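You operate a simulated robot arm through the tools that you are given. There is no shell and no other tool.

The job below is to be done with a simulated two-armed robot. You get a single attempt, and the scene is never put back.

Task
On the lighting board, light fog, brake and head lamps, on main beam.
Fine: the red supply knob feeds them; light knob round to HEAD; leave the board's other switches as they are; leave the orange supply knob.

It is judged by the outcome, as a careful person would: the job done as asked, and still so three seconds after it is handed in. It fails if anything else is knocked over, pushed out of place, dropped, spilled or broken.

Robot
Two 7-joint arms with fingered hands on one trunk that stands fixed in place. Base frame: the origin is at the foot of the trunk, x ahead of it, y to its left, z up. Units: m, rad, N and s.
The left shoulder is at [0.06, 0.138, 0.947], the right one opposite. With the tool pointing down near the work surface each hand reaches from about 0.1 to 0.88 m from the base axis, measured 20 degrees to its own side. Payload 4 kg a hand.
Tool frame (each hand has its own): the origin (TCP) lies between the finger pads and is the grasp point; the fingertips stand 0.036 m ahead of it; z points along the fingers, y is the line along which they close. The gripper opens to 0.12 m. The gripper's body begins 0.042 m behind the TCP. The gripper is a hand of 5 fingers: y runs from the thumb to the fingers, the wrist lies at [-0.015, -0.109, -0.2] in the tool frame.
Orientation is that of the tool frame in the base frame, as [roll, pitch, yaw] about the fixed x, y, z axes, in that order (R = Rz(yaw) Ry(pitch) Rx(roll)). With the fingers straight down and the wrist toward the robot, the tool's x, y and z point along [0, 1, 0], [1, 0, 0] and [0, 0, -1] of the base frame.

Tools
- The arms move only by the tool move_arm. It takes "left_commands", "right_commands" or both (then of equal length, played together; a hand with none holds still); each is a list of rows, each a list of 6 numbers: the shift along the tool's x, y, z in m, then the turn, a rotation vector about the tool's x, y, z in rad. In form: [[tx, ty, tz, rx, ry, rz], ...]. A call has 1 to 20 rows; each row is the pose to reach, as a shift and turn from the pose commanded when the call began, along the tool's axes at that moment. Each row takes 0.2 s and may step no farther than 0.05 m and 0.15 rad from the row before; otherwise, the whole call is refused. Where a pose cannot be reached the arm comes as near as it can. A force on the tool above 40 N (or 10 N above the force at the start of the call, whichever is more), or a blocked arm, ends the call early, and 0.2 s more pass. In this call time passes only in rows, and 0.2 s behind the last. It gives the time, the measured TCP pose, the force on the tool (base axes), the opening and the grip force at its end, in the units of the frame above (readings bear some noise), with the torque about the TCP (base axes, N m) and any sound that the robot's microphone picked up, and new pictures: "pictures" is both (left out), scene, wrist or none (wrist: the cameras of the hands that moved).
- Cameras (640 x 400 px; columns grow to the right, rows downward): "scene" is now at [0.0612, 0.0113, 1.606]; the picture's right is [0.12, -0.99, 0.00], its down [-0.44, -0.06, -0.90] and it looks along [0.89, 0.11, -0.45] (base axes); focal length 312 px, centre (320, 200). "left" rides on the left gripper at [-0.069, -0.079, -0.131] in its tool frame; the picture's right is [-0.78, -0.29, 0.55], its down [0.55, -0.73, 0.40] and it looks along [0.29, 0.61, 0.74] (tool axes); focal length 222 px, centre (320, 200). "right" rides on the right gripper at [0.069, -0.079, -0.131] in its tool frame; the picture's right is [-0.79, 0.29, -0.55], its down [-0.55, -0.74, 0.40] and it looks along [-0.29, 0.61, 0.74] (tool axes); focal length 222 px, centre (320, 200). There is no depth. A picture from a camera that has moved, and an enlarged one, comes with that camera's place and axes in the base frame and with its lens.
- raise_lower(by): slides the trunk up (or, below 0, down) by that many m; the arms and the scene camera ride with it, the base frame stays. It gives what a move gives, with no picture.
- curl_fingers(index, middle, ring, little, thumb_bend, thumb_turn, hand): sets how far each is bent, from 0 (flat) to 1 (curled in); at 0.3 the hand is open as for a grip, at 0.7 the pads meet at the TCP. One left out holds its place. A second passes; each finger stops where it meets its share of the squeeze, and holds until it gets a number again. It is the only way to open and close the hand. It gives what a move gives, with no picture; readings hold the bend of each and the force on index, middle, ring, little, thumb and palm. thumb_turn goes from beside the hand (0) to across from the fingers (1), as for a grip.
- turn_head(pan, tilt): turns the head with the scene camera to pan (to the left, within 1.501 rad either way) and tilt (down, from -0.506 to 1.204), counted from straight ahead of the robot. It gives what a move gives, and a new picture of the scene camera.
- close_up(camera, box): a new picture of the part [left, top, right, bottom] of that camera's present view, enlarged. The clock stands still meanwhile.
- job_done(): hands the job in; it is judged then, once.

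Places have to be worked out from the pictures, the camera data and where the tool is seen. Open the grippers and draw the arms clear of the work before you hand the job in, unless the task says otherwise.

The tools are called after "Call:" as name(argument=value, ...) on one line, values as JSON. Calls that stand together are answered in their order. move_arm: Moves the arms, as the interface text tells. Its arguments: {"type":"object","properties":{"left_commands":{"type":"array"},"right_commands":{"type":"array"},"pictures":{"type":"string","enum":["both","scene","wrist","none"]}},"required":[]} The other tools are called the same way: raise_lower (by) slides the trunk up or down; curl_fingers (index, middle, ring, little, thumb_bend, thumb_turn, hand) moves the fingers one by one; turn_head (pan, tilt) turns the head that bears the scene camera; close_up (camera, box) takes an enlarged picture of a part of a camera's view; job_done () hands the job in.

At the start:

```text
time: 0.0
left_tool_pos: [0.4792, 0.095, 1.4281]
left_orientation: [-3.141, 0.0, 1.571]
left_ft_force: [0.4, 0.4, -0.1]
left_wrist_torque: [0.02, 0.03, -0.01]
left_opening: 0.1193
left_grip_force: 0.1
left_shape: jaw
left_bend: [0.3, 0.3, 0.3, 0.3, 0.3, 0.97]
left_finger forces: [0.0, 0.1, 0.0, 0.0, 0.2, 0.0]
right_tool_pos: [0.4436, -0.2043, 1.4582]
right_orientation: [-3.141, -0.001, 1.571]
right_ft_force: [0.1, 0.1, 0.5]
right_wrist_torque: [0.01, 0.0, 0.01]
right_opening: 0.12
right_grip_force: 0.0
right_shape: jaw
right_bend: [0.3, 0.3, 0.3, 0.3, 0.3, 0.97]
right_finger forces: [0.0, 0.0, 0.0, 0.0, 0.0, 0.1]
trunk travel left (down, up): [-0.525, 0.065]
head pan, tilt: [0.126, 0.461]
```

scene: 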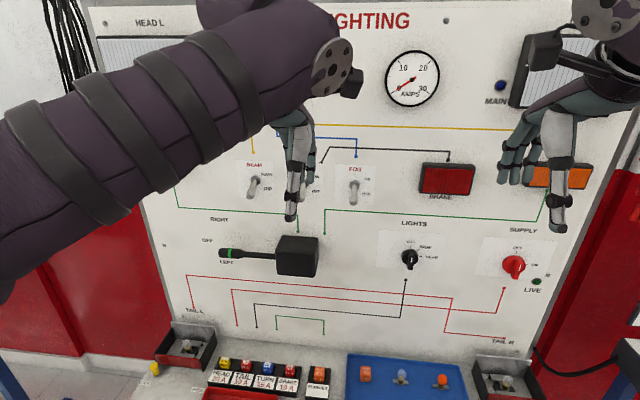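
right: 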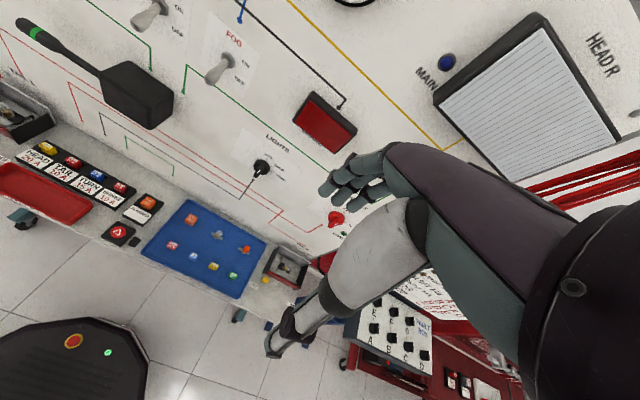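
left: 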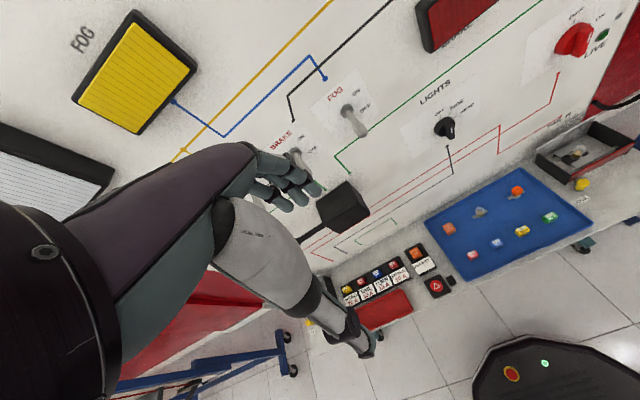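

The arms block part of the board, so first I'll look at enlarged views of the panel to read switches and labels.

Call:
close_up(camera="scene", box=[200, 140, 400, 280])

Call:
close_up(camera="scene", box=[360, 210, 560, 340])

Call:
close_up(camera="scene", box=[140, 310, 560, 400])

Call:
close_up(camera="left", box=[250, 60, 500, 220])

Call:
close_up(camera="right", box=[0, 0, 300, 190])

```text
2.86 times, centred on (300, 210) of scene
camera zoom: at [0.0612, 0.0113, 1.606], right [0.12, -0.99, 0.0], down [-0.44, -0.06, -0.9], along [0.89, 0.11, -0.45], focal length 891 px, centre (377, 171)
```

zoom: 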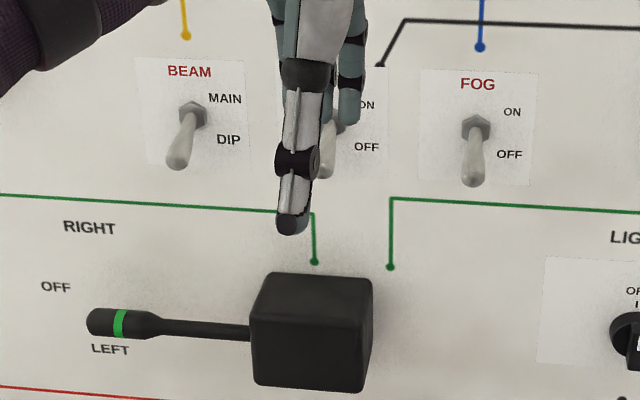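

```text
3.08 times, centred on (460, 275) of scene
camera zoom: at [0.0612, 0.0113, 1.606], right [0.12, -0.99, 0.0], down [-0.44, -0.06, -0.9], along [0.89, 0.11, -0.45], focal length 960 px, centre (-111, -31)
```

zoom: 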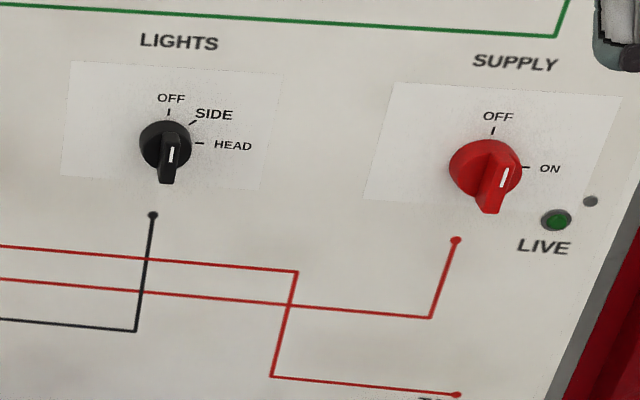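

```text
1.52 times, centred on (350, 355) of scene
camera zoom: at [0.0612, 0.0113, 1.606], right [0.12, -0.99, 0.0], down [-0.44, -0.06, -0.9], along [0.89, 0.11, -0.45], focal length 475 px, centre (274, -36)
```

zoom: 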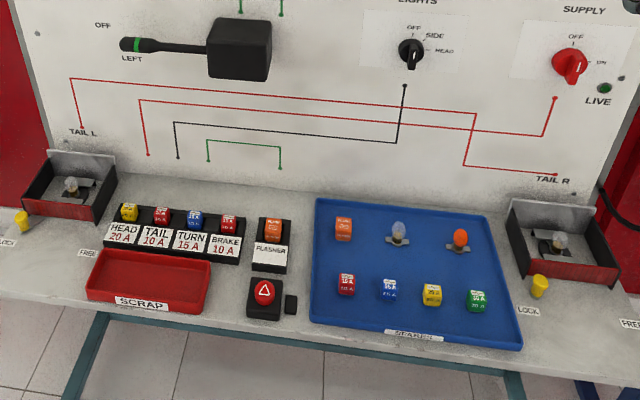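

```text
2.50 times, centred on (375, 140) of left
camera zoom: at [0.4009, 0.0243, 1.5594], right [-0.29, -0.78, -0.55], down [-0.73, 0.55, -0.4], along [0.61, 0.29, -0.74], focal length 555 px, centre (182, 350)
```

zoom: 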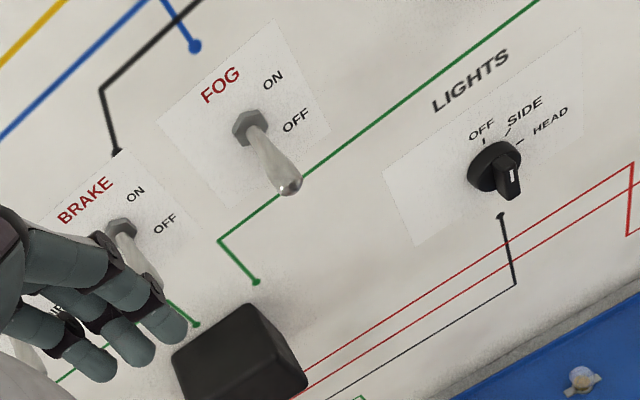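

```text
2.11 times, centred on (150, 95) of right
camera zoom: at [0.3633, -0.1353, 1.5889], right [0.29, -0.79, 0.55], down [-0.74, -0.55, -0.4], along [0.61, -0.29, -0.74], focal length 468 px, centre (678, 421)
```

zoom: 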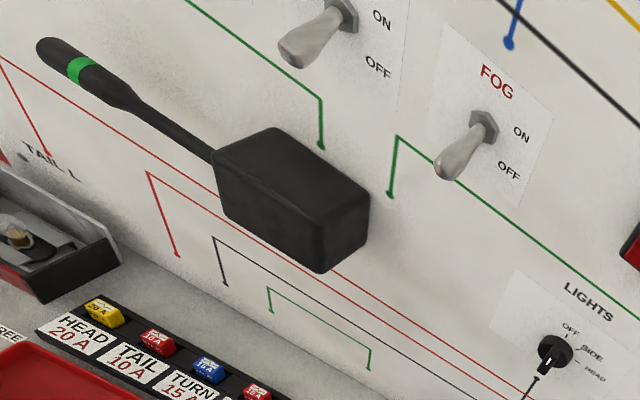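

The lights knob triangulates to about (0.733, -0.138, 1.112). I'll pull both arms back and outward to clear the view of the board.

Call:
move_arm(left_commands=[[0.03, -0.03, 0, 0, 0, 0], [0.06, -0.06, 0, 0, 0, 0], [0.09, -0.09, 0, 0, 0, 0], [0.12, -0.12, 0, 0, 0, 0], [0.15, -0.14, 0, 0, 0, 0], [0.18, -0.14, 0.03, 0, 0, 0], [0.21, -0.14, 0.07, 0, 0, 0]], right_commands=[[-0.03, -0.03, 0, 0, 0, 0], [-0.06, -0.06, 0, 0, 0, 0], [-0.09, -0.09, 0, 0, 0, 0], [-0.12, -0.12, 0, 0, 0, 0], [-0.15, -0.14, 0, 0, 0, 0], [-0.18, -0.14, 0.03, 0, 0, 0], [-0.21, -0.14, 0.07, 0, 0, 0]], pictures="scene")

Call:
turn_head(pan=-0.6, tilt=0.5)

Call:
turn_head(pan=0.6, tilt=0.5)

Call:
turn_head(pan=0.0, tilt=0.5)

```text
time: 1.6
left_tool_pos: [0.3392, 0.3065, 1.3583]
left_orientation: [3.141, 0.001, 1.57]
left_ft_force: [0.1, 1.2, -0.2]
left_wrist_torque: [0.02, 0.0, 0.01]
left_opening: 0.12
left_grip_force: 0.0
left_shape: jaw
left_bend: [0.3, 0.3, 0.3, 0.3, 0.3, 0.97]
left_finger forces: [0.0, 0.0, 0.1, 0.1, 0.1, 0.0]
right_tool_pos: [0.3028, -0.4163, 1.3888]
right_orientation: [3.14, 0.001, 1.571]
right_ft_force: [-0.2, -1.0, -0.2]
right_wrist_torque: [0.0, -0.01, 0.0]
right_opening: 0.1197
right_grip_force: 0.1
right_shape: jaw
right_bend: [0.3, 0.3, 0.3, 0.3, 0.3, 0.97]
right_finger forces: [0.0, 0.1, 0.1, 0.0, 0.0, 0.0]
trunk travel left (down, up): [-0.525, 0.065]
head pan, tilt: [0.126, 0.461]
camera scene: at [0.0605, 0.0112, 1.6061], right [0.12, -0.99, 0.0], down [-0.44, -0.06, -0.9], along [0.89, 0.11, -0.44], focal length 312 px, centre (320, 200)
```

scene: 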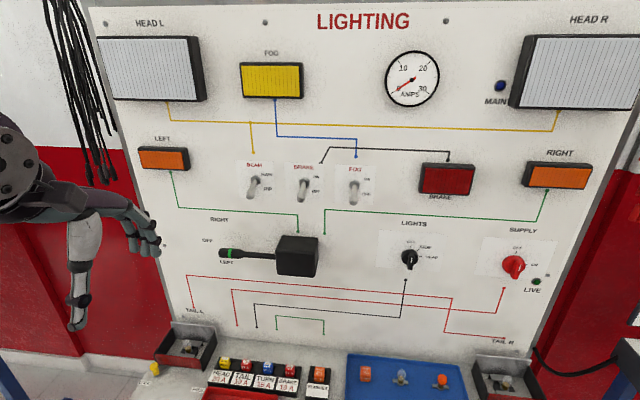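

```text
time: 2.7
left_tool_pos: [0.3395, 0.3048, 1.359]
left_orientation: [3.141, -0.001, 1.57]
left_ft_force: [0.3, 0.7, 0.5]
left_wrist_torque: [0.0, -0.03, 0.02]
left_opening: 0.1197
left_grip_force: 0.0
left_shape: jaw
left_bend: [0.3, 0.3, 0.3, 0.3, 0.3, 0.97]
left_finger forces: [0.1, 0.0, 0.0, 0.0, 0.1, 0.1]
right_tool_pos: [0.3039, -0.4145, 1.3897]
right_orientation: [3.141, 0.0, 1.571]
right_ft_force: [-0.6, -0.4, -0.5]
right_wrist_torque: [0.01, 0.02, -0.03]
right_opening: 0.1196
right_grip_force: 0.0
right_shape: jaw
right_bend: [0.3, 0.3, 0.3, 0.3, 0.3, 0.97]
right_finger forces: [0.0, 0.1, 0.1, 0.1, 0.0, 0.1]
trunk travel left (down, up): [-0.525, 0.065]
head pan, tilt: [-0.6, 0.499]
camera scene: at [0.0452, -0.0515, 1.6025], right [-0.56, -0.83, 0.0], down [-0.4, 0.27, -0.88], along [0.72, -0.5, -0.48], focal length 312 px, centre (320, 200)
```

scene: 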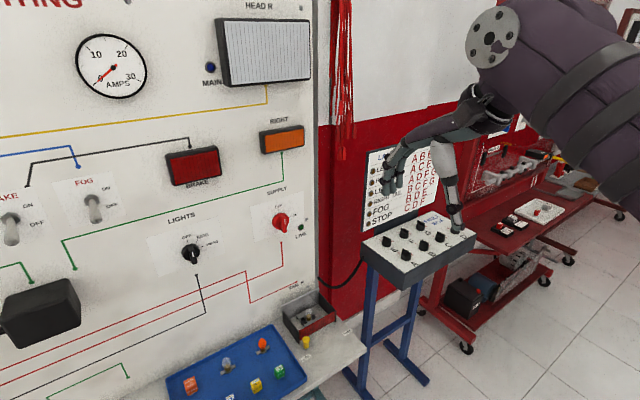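

```text
time: 4.1
left_tool_pos: [0.3387, 0.3059, 1.3584]
left_orientation: [3.141, 0.001, 1.573]
left_ft_force: [-0.1, 0.3, -0.3]
left_wrist_torque: [-0.02, 0.01, -0.02]
left_opening: 0.1194
left_grip_force: 0.0
left_shape: jaw
left_bend: [0.3, 0.3, 0.3, 0.3, 0.3, 0.97]
left_finger forces: [0.0, 0.0, 0.0, 0.0, 0.1, 0.0]
right_tool_pos: [0.3034, -0.4138, 1.3898]
right_orientation: [-3.141, 0.001, 1.57]
right_ft_force: [0.2, -0.7, 0.1]
right_wrist_torque: [0.02, -0.01, -0.02]
right_opening: 0.1199
right_grip_force: 0.1
right_shape: jaw
right_bend: [0.3, 0.3, 0.3, 0.3, 0.3, 0.97]
right_finger forces: [0.0, 0.1, 0.0, 0.0, 0.0, 0.0]
trunk travel left (down, up): [-0.525, 0.065]
head pan, tilt: [0.6, 0.499]
camera scene: at [0.0452, 0.0512, 1.6025], right [0.56, -0.83, 0.0], down [-0.4, -0.27, -0.88], along [0.72, 0.5, -0.48], focal length 312 px, centre (320, 200)
```

scene: 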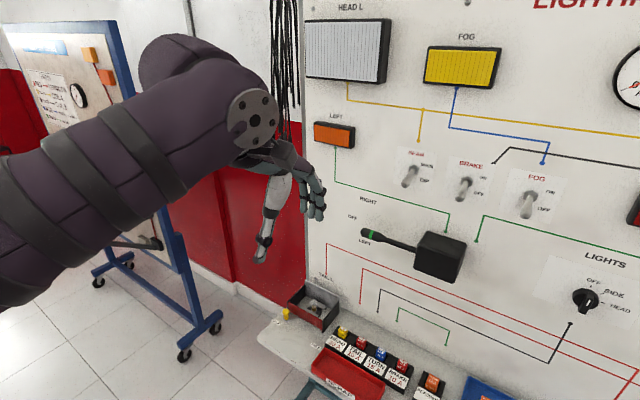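

```text
time: 5.1
left_tool_pos: [0.3389, 0.3064, 1.3586]
left_orientation: [3.141, -0.001, 1.571]
left_ft_force: [-0.1, -0.3, 0.7]
left_wrist_torque: [0.02, 0.02, 0.01]
left_opening: 0.1195
left_grip_force: 0.1
left_shape: jaw
left_bend: [0.3, 0.3, 0.3, 0.3, 0.3, 0.97]
left_finger forces: [0.0, 0.0, 0.0, 0.0, 0.0, 0.0]
right_tool_pos: [0.3042, -0.4145, 1.389]
right_orientation: [3.141, 0.001, 1.57]
right_ft_force: [-0.3, -0.7, 0.1]
right_wrist_torque: [0.01, 0.03, 0.0]
right_opening: 0.1199
right_grip_force: 0.0
right_shape: jaw
right_bend: [0.3, 0.3, 0.3, 0.3, 0.3, 0.97]
right_finger forces: [0.0, 0.0, 0.0, 0.0, 0.0, 0.0]
trunk travel left (down, up): [-0.525, 0.065]
head pan, tilt: [0.0, 0.499]
camera scene: at [0.0611, 0.0, 1.6025], right [0.0, -1.0, 0.0], down [-0.48, 0.0, -0.88], along [0.88, 0.0, -0.48], focal length 312 px, centre (320, 200)
```

scene: 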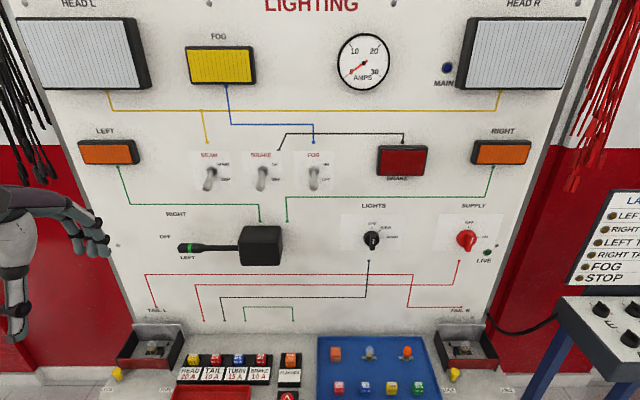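

Now a clear view. I'll zoom in on the board's switches, and on the fuses and lamps.

Call:
close_up(camera="scene", box=[150, 130, 350, 270])

Call:
close_up(camera="scene", box=[330, 190, 530, 320])

Call:
close_up(camera="scene", box=[540, 170, 640, 400])

Call:
close_up(camera="scene", box=[100, 310, 500, 400])

```text
2.86 times, centred on (250, 200) of scene
camera zoom: at [0.0611, 0.0, 1.6025], right [0.0, -1.0, 0.0], down [-0.48, 0.0, -0.88], along [0.88, 0.0, -0.48], focal length 891 px, centre (520, 200)
```

zoom: 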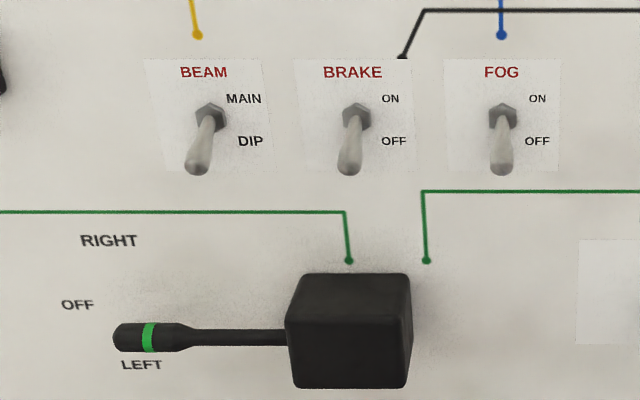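

```text
3.08 times, centred on (430, 255) of scene
camera zoom: at [0.0611, 0.0, 1.6025], right [0.0, -1.0, 0.0], down [-0.48, 0.0, -0.88], along [0.88, 0.0, -0.48], focal length 960 px, centre (-18, 31)
```

zoom: 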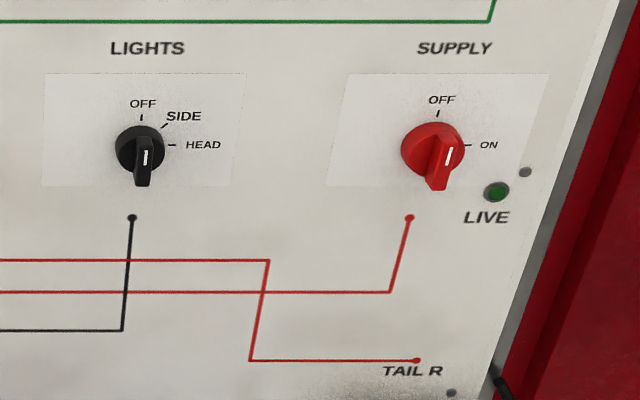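

```text
1.74 times, centred on (590, 285) of scene
camera zoom: at [0.0611, 0.0, 1.6025], right [0.0, -1.0, 0.0], down [-0.48, 0.0, -0.88], along [0.88, 0.0, -0.48], focal length 542 px, centre (-150, 52)
```

zoom: 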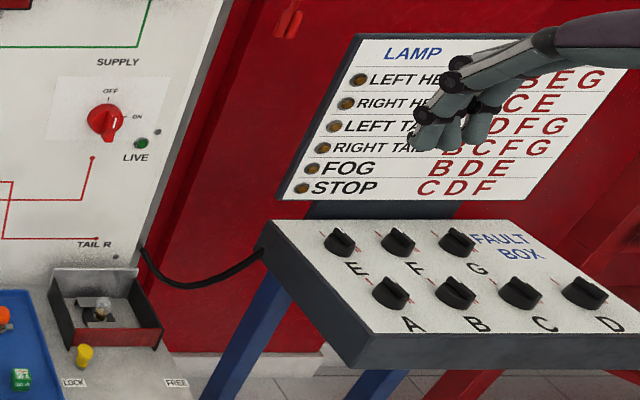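

```text
1.60 times, centred on (300, 355) of scene
camera zoom: at [0.0611, 0.0, 1.6025], right [0.0, -1.0, 0.0], down [-0.48, 0.0, -0.88], along [0.88, 0.0, -0.48], focal length 499 px, centre (352, -48)
```

zoom: 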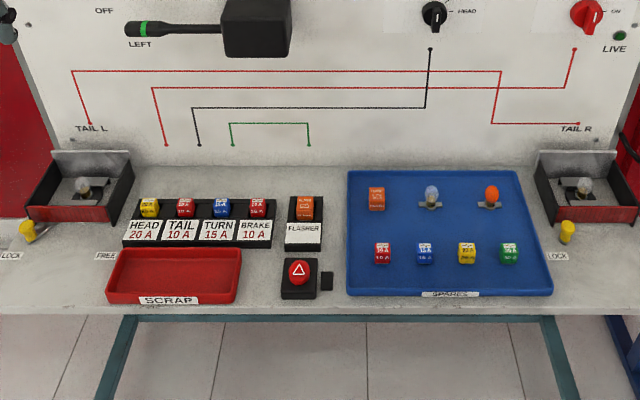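

Board is vertical near x≈0.735; toggle nuts at z≈1.315 (y≈0.25, 0.13, 0.014) all down, the lights knob at about (0.724,-0.132,1.127), red supply at (0.724,-0.38,1.127), both at OFF. I'll swing both hands to point forward, still well clear of the board.

Call:
move_arm(left_commands=[[-0.005, 0.012, 0.008, -0.131, 0, 0], [-0.01, 0.024, 0.016, -0.262, 0, 0], [-0.015, 0.035, 0.025, -0.393, 0, 0], [-0.02, 0.047, 0.033, -0.524, 0, 0], [-0.025, 0.058, 0.042, -0.654, 0, 0], [-0.03, 0.07, 0.05, -0.785, 0, 0], [-0.033, 0.082, 0.058, -0.916, 0, 0], [-0.037, 0.093, 0.067, -1.047, 0, 0], [-0.04, 0.105, 0.075, -1.178, 0, 0], [-0.043, 0.117, 0.083, -1.309, 0, 0], [-0.047, 0.128, 0.092, -1.44, 0, 0], [-0.05, 0.14, 0.1, -1.571, 0, 0]], right_commands=[[0.005, 0.015, 0.016, -0.131, 0, 0], [0.01, 0.03, 0.032, -0.262, 0, 0], [0.014, 0.044, 0.048, -0.393, 0, 0], [0.018, 0.059, 0.063, -0.524, 0, 0], [0.023, 0.074, 0.079, -0.654, 0, 0], [0.027, 0.088, 0.095, -0.785, 0, 0], [0.032, 0.103, 0.111, -0.916, 0, 0], [0.037, 0.118, 0.127, -1.047, 0, 0], [0.041, 0.133, 0.142, -1.178, 0, 0], [0.046, 0.148, 0.158, -1.309, 0, 0], [0.05, 0.162, 0.174, -1.44, 0, 0], [0.055, 0.177, 0.19, -1.571, 0, 0]])

```text
time: 7.7
left_tool_pos: [0.5213, 0.2719, 1.2843]
left_orientation: [1.575, -0.002, 1.568]
left_ft_force: [0.2, -3.6, 1.3]
left_wrist_torque: [0.0, 0.07, 0.23]
left_opening: 0.1201
left_grip_force: 0.0
left_shape: jaw
left_bend: [0.3, 0.3, 0.3, 0.3, 0.3, 0.97]
left_finger forces: [0.1, 0.0, 0.0, 0.0, 0.0, 0.1]
left hand out of reach, approached as far as the arm can: row 9, 10, 11, 12
right_tool_pos: [0.5087, -0.3772, 1.2052]
right_orientation: [1.574, -0.006, 1.572]
right_ft_force: [0.2, 0.1, -0.2]
right_wrist_torque: [-0.02, -0.02, 0.06]
right_opening: 0.1198
right_grip_force: 0.0
right_shape: jaw
right_bend: [0.3, 0.3, 0.3, 0.3, 0.3, 0.97]
right_finger forces: [0.0, 0.0, 0.0, 0.1, 0.1, 0.0]
right hand out of reach, approached as far as the arm can: row 11, 12
trunk travel left (down, up): [-0.525, 0.065]
head pan, tilt: [0.0, 0.499]
camera scene: at [0.0656, -0.003, 1.6025], right [0.0, -1.0, 0.0], down [-0.48, 0.0, -0.88], along [0.88, 0.0, -0.48], focal length 312 px, centre (320, 200)
camera right: at [0.3764, -0.3081, 1.1271], right [-0.55, -0.79, 0.29], down [0.4, -0.55, -0.74], along [0.74, -0.29, 0.61], focal length 222 px, centre (320, 200)
camera left: at [0.3912, 0.2002, 1.2057], right [0.55, -0.78, -0.3], down [0.39, 0.55, -0.74], along [0.74, 0.28, 0.61], focal length 222 px, centre (320, 200)
```

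scene: 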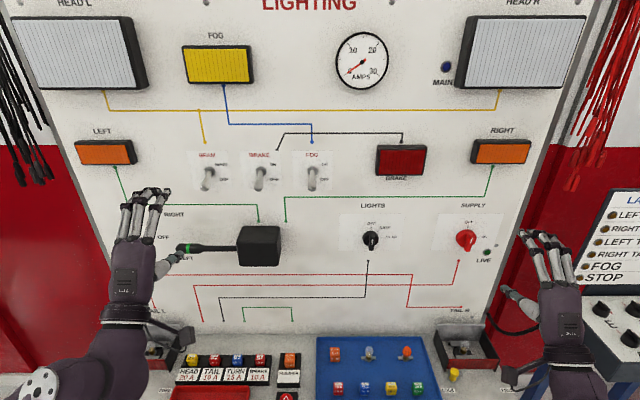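
right: 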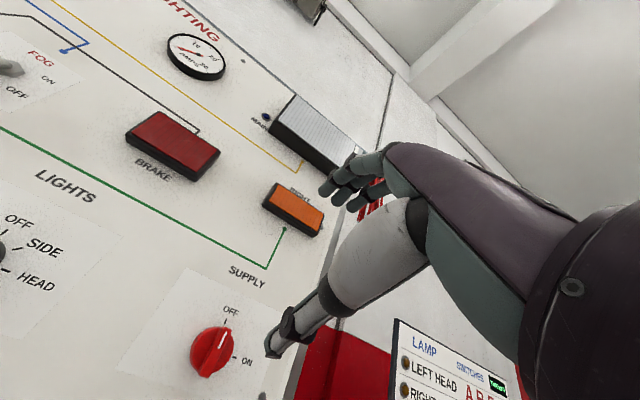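
left: 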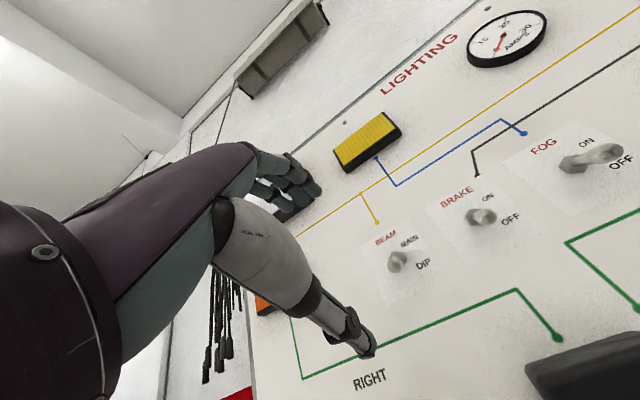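

Both hands now point forward. I'll shape the left hand into a pointing index finger and the right into a ready pinch with only thumb and index/middle, then look.

Call:
curl_fingers(hand="left", index=0.3, middle=1.0, ring=1.0, little=1.0, thumb_bend=0.8, thumb_turn=0.3)

Call:
move_arm(left_commands=[[0, 0, 0, 0, 0, 0]])

Call:
close_up(camera="left", box=[180, 100, 500, 300])

Call:
close_up(camera="scene", box=[60, 120, 260, 260])

```text
time: 8.7
left_tool_pos: [0.5188, 0.2725, 1.2865]
left_orientation: [1.571, 0.0, 1.568]
left_ft_force: [1.1, 0.2, 0.7]
left_wrist_torque: [-0.01, 0.01, -0.02]
left_opening: 0.079
left_grip_force: 0.1
left_shape: fingers
left_bend: [0.3, 1.0, 1.0, 1.0, 0.8, 0.31]
left_finger forces: [0.0, 0.0, 0.0, 0.1, 0.0, 0.0]
right_tool_pos: [0.5059, -0.3753, 1.2081]
right_orientation: [1.571, 0.0, 1.571]
right_ft_force: [-0.1, -0.1, 0.0]
right_wrist_torque: [-0.04, -0.01, -0.02]
right_opening: 0.1199
right_grip_force: 0.1
right_shape: jaw
right_bend: [0.3, 0.3, 0.3, 0.3, 0.3, 0.97]
right_finger forces: [0.1, 0.0, 0.0, 0.0, 0.0, 0.1]
trunk travel left (down, up): [-0.525, 0.065]
head pan, tilt: [0.0, 0.499]
```

```text
time: 9.1
left_tool_pos: [0.5185, 0.2729, 1.2872]
left_orientation: [1.571, 0.0, 1.571]
left_ft_force: [1.2, -0.1, 1.1]
left_wrist_torque: [-0.04, 0.0, -0.01]
left_opening: 0.079
left_grip_force: 0.1
left_shape: fingers
left_bend: [0.3, 1.0, 1.0, 1.0, 0.8, 0.31]
left_finger forces: [0.0, 0.1, 0.1, 0.0, 0.0, 0.0]
right_tool_pos: [0.506, -0.3749, 1.2087]
right_orientation: [1.571, 0.0, 1.57]
right_ft_force: [0.1, 0.2, 0.0]
right_wrist_torque: [0.01, 0.05, -0.03]
right_opening: 0.1198
right_grip_force: 0.1
right_shape: jaw
right_bend: [0.3, 0.3, 0.3, 0.3, 0.3, 0.97]
right_finger forces: [0.0, 0.0, 0.0, 0.1, 0.0, 0.1]
trunk travel left (down, up): [-0.525, 0.065]
head pan, tilt: [0.0, 0.499]
camera scene: at [0.0612, -0.0001, 1.6025], right [0.0, -1.0, 0.0], down [-0.48, 0.0, -0.88], along [0.88, 0.0, -0.48], focal length 312 px, centre (320, 200)
camera left: at [0.388, 0.2024, 1.2074], right [0.55, -0.79, -0.29], down [0.4, 0.55, -0.73], along [0.74, 0.29, 0.61], focal length 222 px, centre (320, 200)
```

scene: 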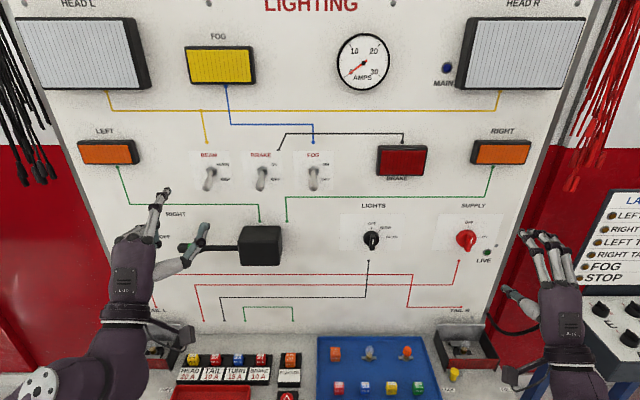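
left: 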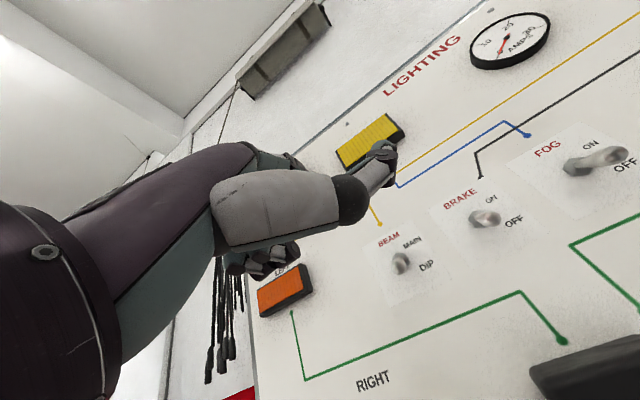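

```text
2.00 times, centred on (340, 200) of left
camera zoom: at [0.388, 0.2024, 1.2074], right [0.55, -0.79, -0.29], down [0.4, 0.55, -0.73], along [0.74, 0.29, 0.61], focal length 444 px, centre (280, 200)
```

zoom: 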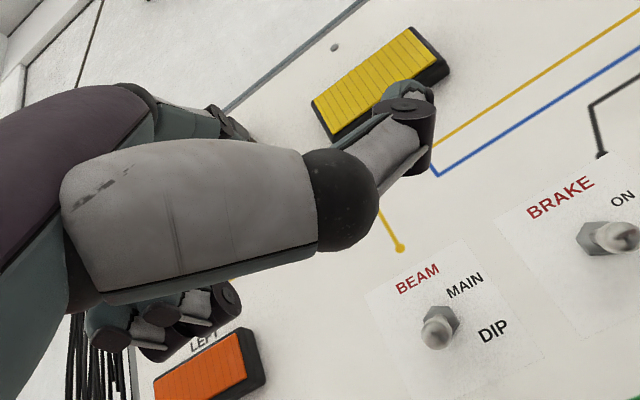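

```text
2.86 times, centred on (160, 190) of scene
camera zoom: at [0.0612, -0.0001, 1.6025], right [0.0, -1.0, 0.0], down [-0.48, 0.0, -0.88], along [0.88, 0.0, -0.48], focal length 891 px, centre (777, 229)
```

zoom: 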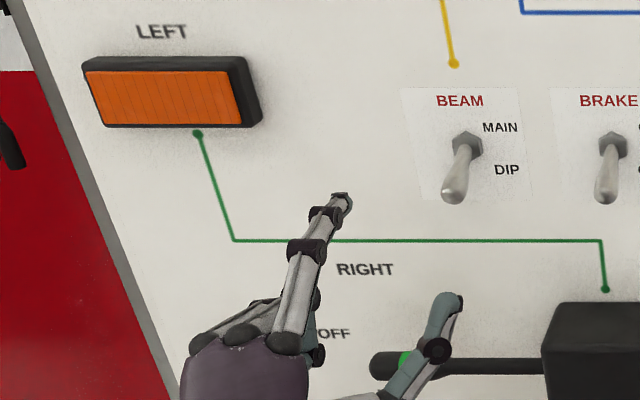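

The index tip sits about at tool (−0.004, +0.068, +0.036), isolated from the other fingers. I'll bring it below and in front of the BEAM lever (lever tip ≈ (0.681, 0.25, 1.291)) and check.

Call:
move_arm(left_commands=[[-0.005, -0.03, 0.01, 0, 0, 0], [-0.01, -0.06, 0.02, 0, 0, 0], [-0.019, -0.095, 0.035, 0, 0, 0], [-0.019, -0.097, 0.06, 0, 0, 0], [-0.019, -0.097, 0.09, 0, 0, 0]])

Call:
close_up(camera="scene", box=[120, 120, 320, 260])

```text
time: 10.3
left_tool_pos: [0.6056, 0.2553, 1.1907]
left_orientation: [1.572, -0.002, 1.573]
left_ft_force: [0.2, 0.1, -0.2]
left_wrist_torque: [0.03, 0.0, 0.01]
left_opening: 0.0787
left_grip_force: 0.1
left_shape: fingers
left_bend: [0.3, 1.0, 1.0, 1.0, 0.8, 0.31]
left_finger forces: [0.1, 0.0, 0.1, 0.0, 0.0, 0.0]
left hand out of reach, approached as far as the arm can: row 1, 2, 3
right_tool_pos: [0.506, -0.3755, 1.2079]
right_orientation: [1.572, 0.0, 1.572]
right_ft_force: [0.1, 0.2, 0.2]
right_wrist_torque: [0.03, 0.02, 0.01]
right_opening: 0.1199
right_grip_force: 0.1
right_shape: jaw
right_bend: [0.3, 0.3, 0.3, 0.3, 0.3, 0.97]
right_finger forces: [0.0, 0.0, 0.1, 0.1, 0.0, 0.0]
trunk travel left (down, up): [-0.525, 0.065]
head pan, tilt: [0.0, 0.499]
camera scene: at [0.0616, -0.0003, 1.6024], right [0.0, -1.0, 0.0], down [-0.48, 0.0, -0.88], along [0.88, 0.0, -0.48], focal length 312 px, centre (320, 200)
camera left: at [0.4773, 0.1843, 1.1111], right [0.55, -0.79, -0.29], down [0.4, 0.55, -0.74], along [0.74, 0.29, 0.61], focal length 222 px, centre (320, 200)
```

scene: 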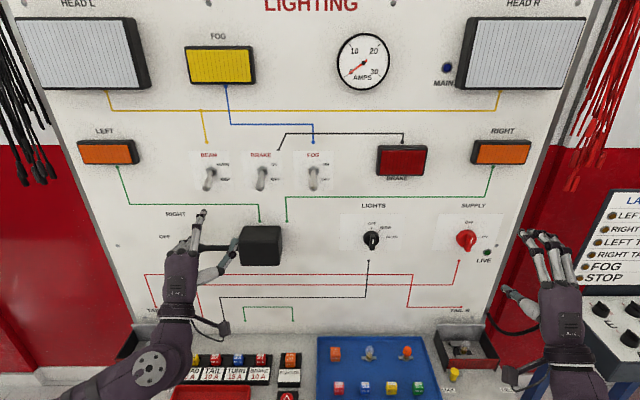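
left: 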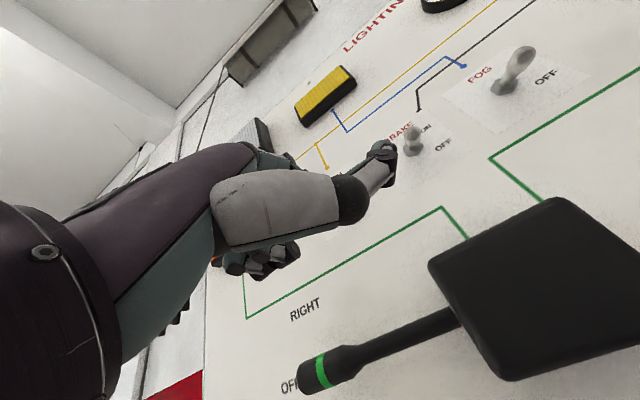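

```text
2.86 times, centred on (220, 190) of scene
camera zoom: at [0.0616, -0.0003, 1.6024], right [0.0, -1.0, 0.0], down [-0.48, 0.0, -0.88], along [0.88, 0.0, -0.48], focal length 891 px, centre (606, 229)
```

zoom: 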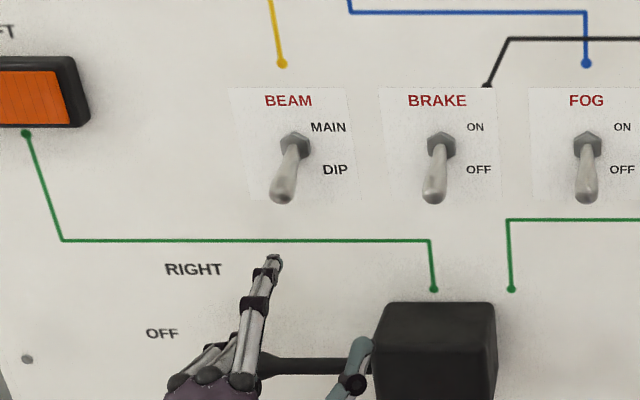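

Index tip is at about (0.642, 0.250, 1.261), directly below-front of the BEAM lever. I'll slide it forward under the lever to x≈0.70.

Call:
move_arm(left_commands=[[0, -0.002, 0.02, 0, 0, 0], [0, -0.002, 0.04, 0, 0, 0], [0, -0.002, 0.057, 0, 0, 0]])

Call:
close_up(camera="scene", box=[120, 120, 320, 260])

```text
time: 11.1
left_tool_pos: [0.6642, 0.2549, 1.1885]
left_orientation: [1.57, 0.0, 1.572]
left_ft_force: [0.0, 0.0, 0.0]
left_wrist_torque: [-0.01, -0.02, -0.01]
left_opening: 0.079
left_grip_force: 0.0
left_shape: fingers
left_bend: [0.3, 1.0, 1.0, 1.0, 0.8, 0.31]
left_finger forces: [0.0, 0.0, 0.1, 0.0, 0.0, 0.0]
right_tool_pos: [0.5055, -0.3754, 1.2079]
right_orientation: [1.57, 0.0, 1.572]
right_ft_force: [0.6, -0.2, 0.6]
right_wrist_torque: [-0.01, 0.03, 0.01]
right_opening: 0.12
right_grip_force: 0.0
right_shape: jaw
right_bend: [0.3, 0.3, 0.3, 0.3, 0.3, 0.97]
right_finger forces: [0.1, 0.1, 0.0, 0.0, 0.0, 0.0]
trunk travel left (down, up): [-0.525, 0.065]
head pan, tilt: [0.0, 0.499]
camera scene: at [0.0614, -0.0002, 1.6025], right [0.0, -1.0, 0.0], down [-0.48, 0.0, -0.88], along [0.88, 0.0, -0.48], focal length 312 px, centre (320, 200)
camera left: at [0.5349, 0.1843, 1.1088], right [0.55, -0.78, -0.29], down [0.4, 0.55, -0.73], along [0.74, 0.29, 0.61], focal length 222 px, centre (320, 200)
```

scene: 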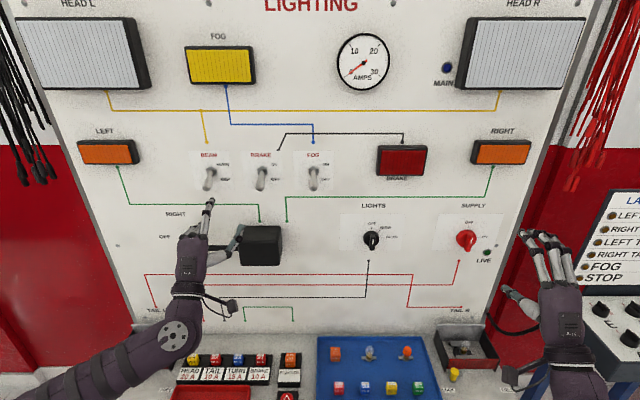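
left: 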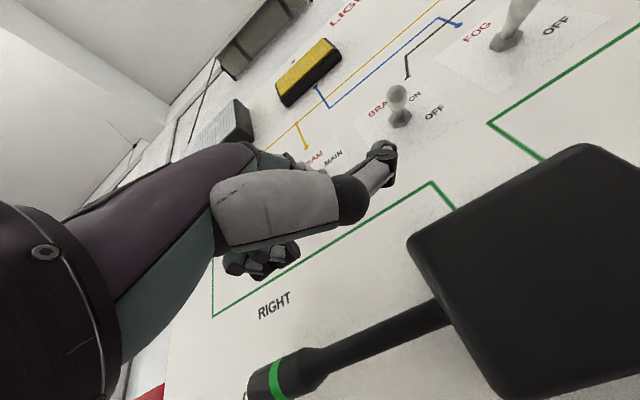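

```text
2.86 times, centred on (220, 190) of scene
camera zoom: at [0.0614, -0.0002, 1.6025], right [0.0, -1.0, 0.0], down [-0.48, 0.0, -0.88], along [0.88, 0.0, -0.48], focal length 891 px, centre (606, 229)
```

zoom: 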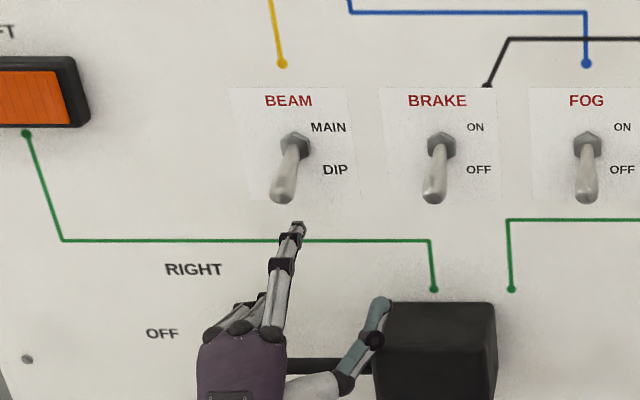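

The fingertip is right under the BEAM lever (y≈0.25). Now I push it upward by about 8 cm.

Call:
move_arm(left_commands=[[0, 0.015, 0, 0, 0, 0], [0, 0.03, 0, 0, 0, 0], [0, 0.042, 0, 0, 0, 0], [0, 0.052, 0, 0, 0, 0], [0, 0.062, 0, 0, 0, 0], [0, 0.071, 0, 0, 0, 0], [0, 0.079, 0, 0, 0, 0]])

Call:
close_up(camera="scene", box=[120, 120, 320, 260])

```text
time: 12.7
left_tool_pos: [0.664, 0.2536, 1.2663]
left_orientation: [1.572, -0.001, 1.57]
left_ft_force: [-7.0, -4.5, -11.3]
left_wrist_torque: [0.25, -0.06, -0.15]
left_opening: 0.0706
left_grip_force: 6.9
left_shape: fingers
left_bend: [0.38, 1.0, 1.0, 1.0, 0.8, 0.31]
left_finger forces: [14.1, 0.0, 0.1, 0.0, 0.0, 0.1]
right_tool_pos: [0.5053, -0.3757, 1.2077]
right_orientation: [1.571, 0.0, 1.571]
right_ft_force: [-0.9, 0.0, 0.7]
right_wrist_torque: [0.0, -0.01, -0.03]
right_opening: 0.1198
right_grip_force: 0.1
right_shape: jaw
right_bend: [0.3, 0.3, 0.3, 0.3, 0.3, 0.97]
right_finger forces: [0.0, 0.1, 0.0, 0.1, 0.0, 0.0]
trunk travel left (down, up): [-0.525, 0.065]
head pan, tilt: [0.0, 0.499]
camera scene: at [0.0611, -0.0007, 1.6024], right [0.0, -1.0, 0.0], down [-0.48, 0.0, -0.88], along [0.88, 0.0, -0.48], focal length 312 px, centre (320, 200)
camera left: at [0.5339, 0.1824, 1.1872], right [0.55, -0.79, -0.29], down [0.4, 0.55, -0.73], along [0.74, 0.28, 0.61], focal length 222 px, centre (320, 200)
```

scene: 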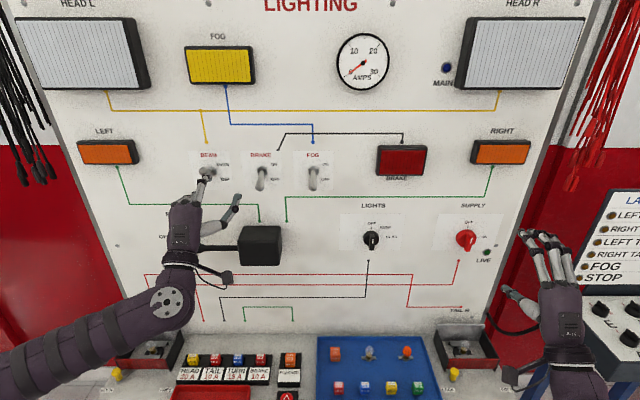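
left: 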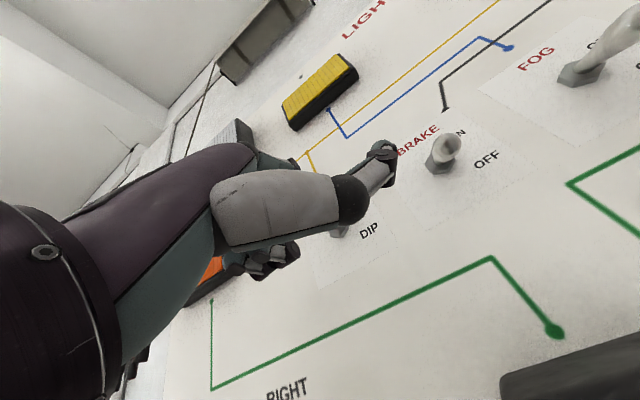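

```text
2.86 times, centred on (220, 190) of scene
camera zoom: at [0.0611, -0.0007, 1.6024], right [0.0, -1.0, 0.0], down [-0.48, 0.0, -0.88], along [0.88, 0.0, -0.48], focal length 891 px, centre (606, 229)
```

zoom: 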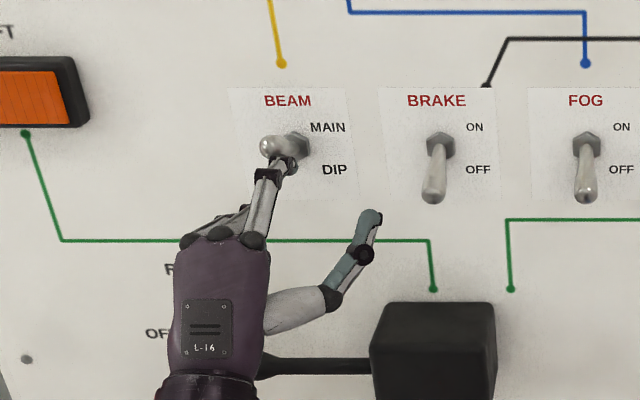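

The lever has come up to about level, with the finger giving a little (14 N). I'll push up another 2.5 cm to carry it over centre.

Call:
move_arm(left_commands=[[0, 0.007, -0.002, 0, 0, 0], [0, 0.014, -0.004, 0, 0, 0], [0, 0.02, -0.005, 0, 0, 0], [0, 0.026, -0.005, 0, 0, 0]], pictures="none")

Call:
close_up(camera="scene", box=[120, 120, 320, 260])

```text
time: 13.7
left_tool_pos: [0.6603, 0.2531, 1.294]
left_orientation: [1.571, -0.003, 1.568]
left_ft_force: [-3.2, -10.3, -11.2]
left_wrist_torque: [0.33, 0.22, -0.27]
left_opening: 0.0669
left_grip_force: 7.6
left_shape: fingers
left_bend: [0.52, 1.0, 1.0, 1.0, 0.8, 0.31]
left_finger forces: [15.4, 0.1, 0.0, 0.0, 0.0, 0.0]
right_tool_pos: [0.5054, -0.3763, 1.2077]
right_orientation: [1.573, -0.003, 1.571]
right_ft_force: [-0.6, 0.2, -0.2]
right_wrist_torque: [-0.01, 0.01, -0.01]
right_opening: 0.1201
right_grip_force: 0.0
right_shape: jaw
right_bend: [0.3, 0.3, 0.3, 0.3, 0.3, 0.97]
right_finger forces: [0.0, 0.0, 0.1, 0.0, 0.0, 0.0]
trunk travel left (down, up): [-0.525, 0.065]
head pan, tilt: [0.0, 0.499]
```

```text
2.86 times, centred on (220, 190) of scene
camera zoom: at [0.0616, -0.0015, 1.6025], right [0.0, -1.0, 0.0], down [-0.48, 0.0, -0.88], along [0.88, 0.0, -0.48], focal length 891 px, centre (606, 229)
```

zoom: 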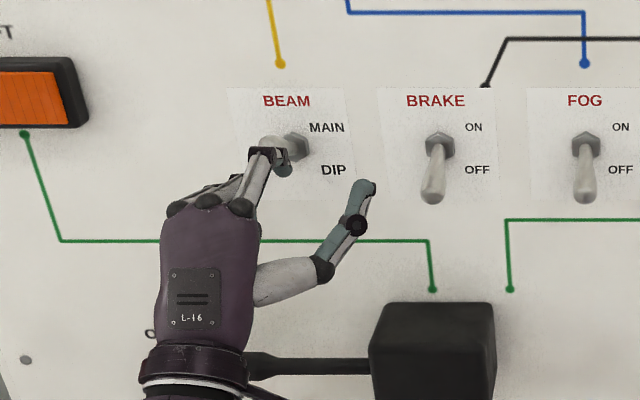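

The index finger is just bending under ~15 N. I'll lower a little to see where the lever rests before choosing a stiffer way to push.

Call:
move_arm(left_commands=[[0, -0.02, 0, 0, 0, 0], [0, -0.045, 0, 0, 0, 0], [0, -0.07, -0.005, 0, 0, 0], [0, -0.1, -0.02, 0, 0, 0]], pictures="none")

Call:
close_up(camera="scene", box=[120, 120, 320, 260])

```text
time: 14.7
left_tool_pos: [0.6382, 0.2565, 1.1943]
left_orientation: [1.57, 0.0, 1.574]
left_ft_force: [0.6, -0.1, -0.3]
left_wrist_torque: [0.0, -0.02, 0.02]
left_opening: 0.0791
left_grip_force: 0.0
left_shape: fingers
left_bend: [0.3, 1.0, 1.0, 1.0, 0.8, 0.31]
left_finger forces: [0.0, 0.0, 0.0, 0.0, 0.0, 0.0]
right_tool_pos: [0.5053, -0.3742, 1.209]
right_orientation: [1.571, 0.0, 1.571]
right_ft_force: [0.5, 0.2, 0.0]
right_wrist_torque: [-0.02, 0.03, 0.02]
right_opening: 0.1199
right_grip_force: 0.1
right_shape: jaw
right_bend: [0.3, 0.3, 0.3, 0.3, 0.3, 0.97]
right_finger forces: [0.1, 0.0, 0.0, 0.1, 0.0, 0.0]
trunk travel left (down, up): [-0.525, 0.065]
head pan, tilt: [0.0, 0.499]
```

```text
2.86 times, centred on (220, 190) of scene
camera zoom: at [0.0611, 0.0003, 1.6026], right [0.0, -1.0, 0.0], down [-0.48, 0.0, -0.88], along [0.88, 0.0, -0.48], focal length 891 px, centre (606, 229)
```

zoom: 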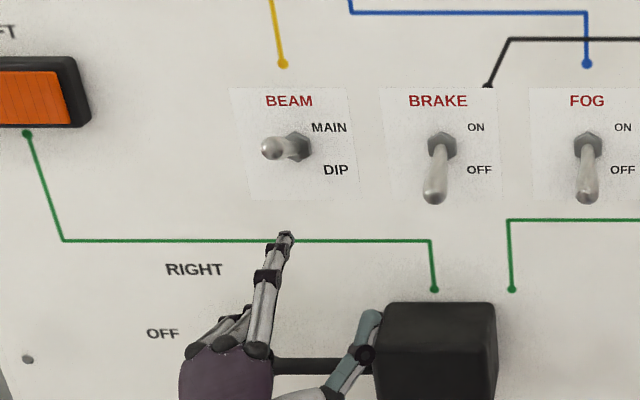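

The BEAM lever now stays up at MAIN (tip z≈1.335) on its own. Next I back off and shift across under the BRAKE lever at y≈0.132.

Call:
move_arm(left_commands=[[-0.02, 0, -0.03, 0, 0, 0], [-0.06, 0, -0.04, 0, 0, 0], [-0.1, 0, -0.04, 0, 0, 0], [-0.119, 0, -0.03, 0, 0, 0], [-0.119, -0.003, 0, 0, 0, 0]])

Call:
close_up(camera="scene", box=[160, 120, 360, 260])

```text
time: 15.9
left_tool_pos: [0.6393, 0.135, 1.1895]
left_orientation: [1.572, 0.001, 1.572]
left_ft_force: [0.2, 0.6, 0.8]
left_wrist_torque: [0.01, 0.02, 0.01]
left_opening: 0.079
left_grip_force: 0.0
left_shape: fingers
left_bend: [0.3, 1.0, 1.0, 1.0, 0.8, 0.31]
left_finger forces: [0.0, 0.0, 0.0, 0.0, 0.0, 0.1]
right_tool_pos: [0.5056, -0.3757, 1.2081]
right_orientation: [1.569, 0.0, 1.571]
right_ft_force: [0.0, 0.0, 0.0]
right_wrist_torque: [0.0, 0.02, -0.03]
right_opening: 0.1198
right_grip_force: 0.2
right_shape: jaw
right_bend: [0.3, 0.3, 0.3, 0.3, 0.3, 0.97]
right_finger forces: [0.0, 0.1, 0.1, 0.0, 0.0, 0.0]
trunk travel left (down, up): [-0.525, 0.065]
head pan, tilt: [0.0, 0.499]
camera scene: at [0.0617, -0.0001, 1.6025], right [0.0, -1.0, 0.0], down [-0.48, 0.0, -0.88], along [0.88, 0.0, -0.48], focal length 312 px, centre (320, 200)
camera left: at [0.5098, 0.0633, 1.1101], right [0.55, -0.78, -0.29], down [0.4, 0.55, -0.74], along [0.74, 0.29, 0.61], focal length 222 px, centre (320, 200)
```

scene: 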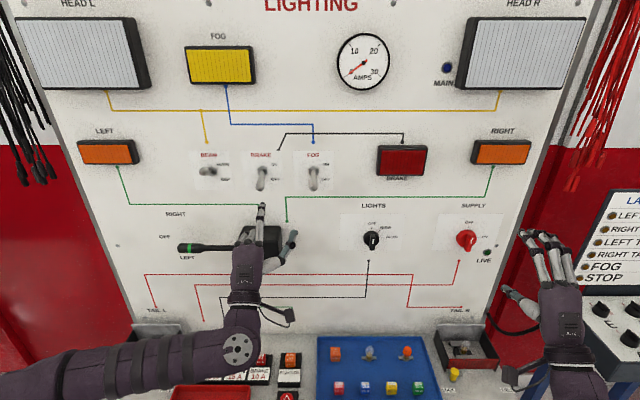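
left: 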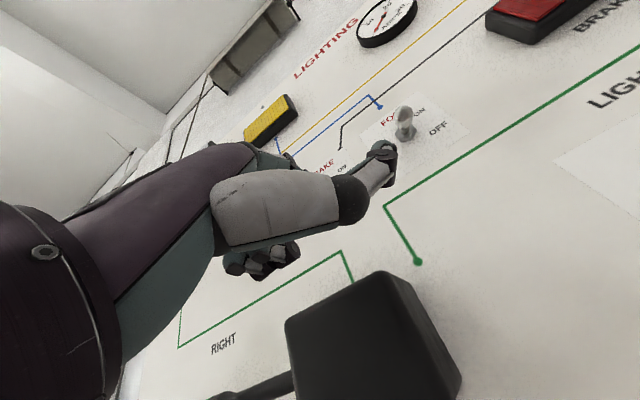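

```text
2.86 times, centred on (260, 190) of scene
camera zoom: at [0.0617, -0.0001, 1.6025], right [0.0, -1.0, 0.0], down [-0.48, 0.0, -0.88], along [0.88, 0.0, -0.48], focal length 891 px, centre (491, 229)
```

zoom: 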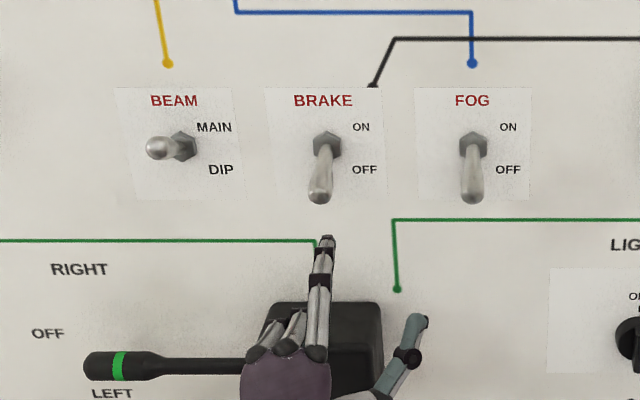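

The fingertip (y≈0.129) is below the BRAKE lever (y≈0.132). I slide it in and push upward to the same height that worked before.

Call:
move_arm(left_commands=[[0.003, 0, 0.013, 0, 0, 0], [0.003, 0, 0.025, 0, 0, 0], [0.003, 0.015, 0.025, 0, 0, 0], [0.003, 0.03, 0.025, 0, 0, 0], [0.003, 0.042, 0.025, 0, 0, 0], [0.003, 0.052, 0.025, 0, 0, 0], [0.003, 0.062, 0.025, 0, 0, 0], [0.003, 0.071, 0.025, 0, 0, 0], [0.003, 0.079, 0.025, 0, 0, 0]], pictures="none")

Call:
close_up(camera="scene", box=[160, 120, 360, 260])

```text
time: 17.9
left_tool_pos: [0.6649, 0.1379, 1.2698]
left_orientation: [1.572, 0.0, 1.572]
left_ft_force: [-11.0, -1.4, -13.1]
left_wrist_torque: [0.14, -0.31, -0.06]
left_opening: 0.0696
left_grip_force: 7.7
left_shape: fingers
left_bend: [0.38, 1.0, 1.0, 1.0, 0.8, 0.31]
left_finger forces: [16.4, 0.0, 0.1, 0.0, 0.1, 0.0]
right_tool_pos: [0.5045, -0.3763, 1.2083]
right_orientation: [1.571, 0.0, 1.573]
right_ft_force: [0.2, 0.4, 0.6]
right_wrist_torque: [-0.01, -0.02, -0.01]
right_opening: 0.1197
right_grip_force: 0.0
right_shape: jaw
right_bend: [0.3, 0.3, 0.3, 0.3, 0.3, 0.97]
right_finger forces: [0.0, 0.0, 0.1, 0.0, 0.0, 0.0]
trunk travel left (down, up): [-0.525, 0.065]
head pan, tilt: [0.0, 0.499]
```

```text
2.86 times, centred on (260, 190) of scene
camera zoom: at [0.0603, -0.0002, 1.6024], right [0.0, -1.0, 0.0], down [-0.48, 0.0, -0.88], along [0.88, 0.0, -0.48], focal length 891 px, centre (491, 229)
```

zoom: 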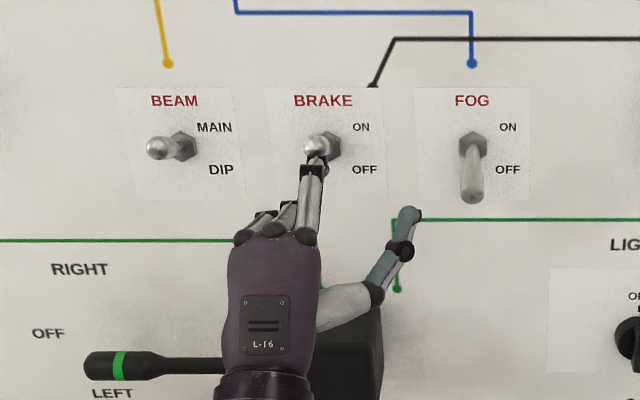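

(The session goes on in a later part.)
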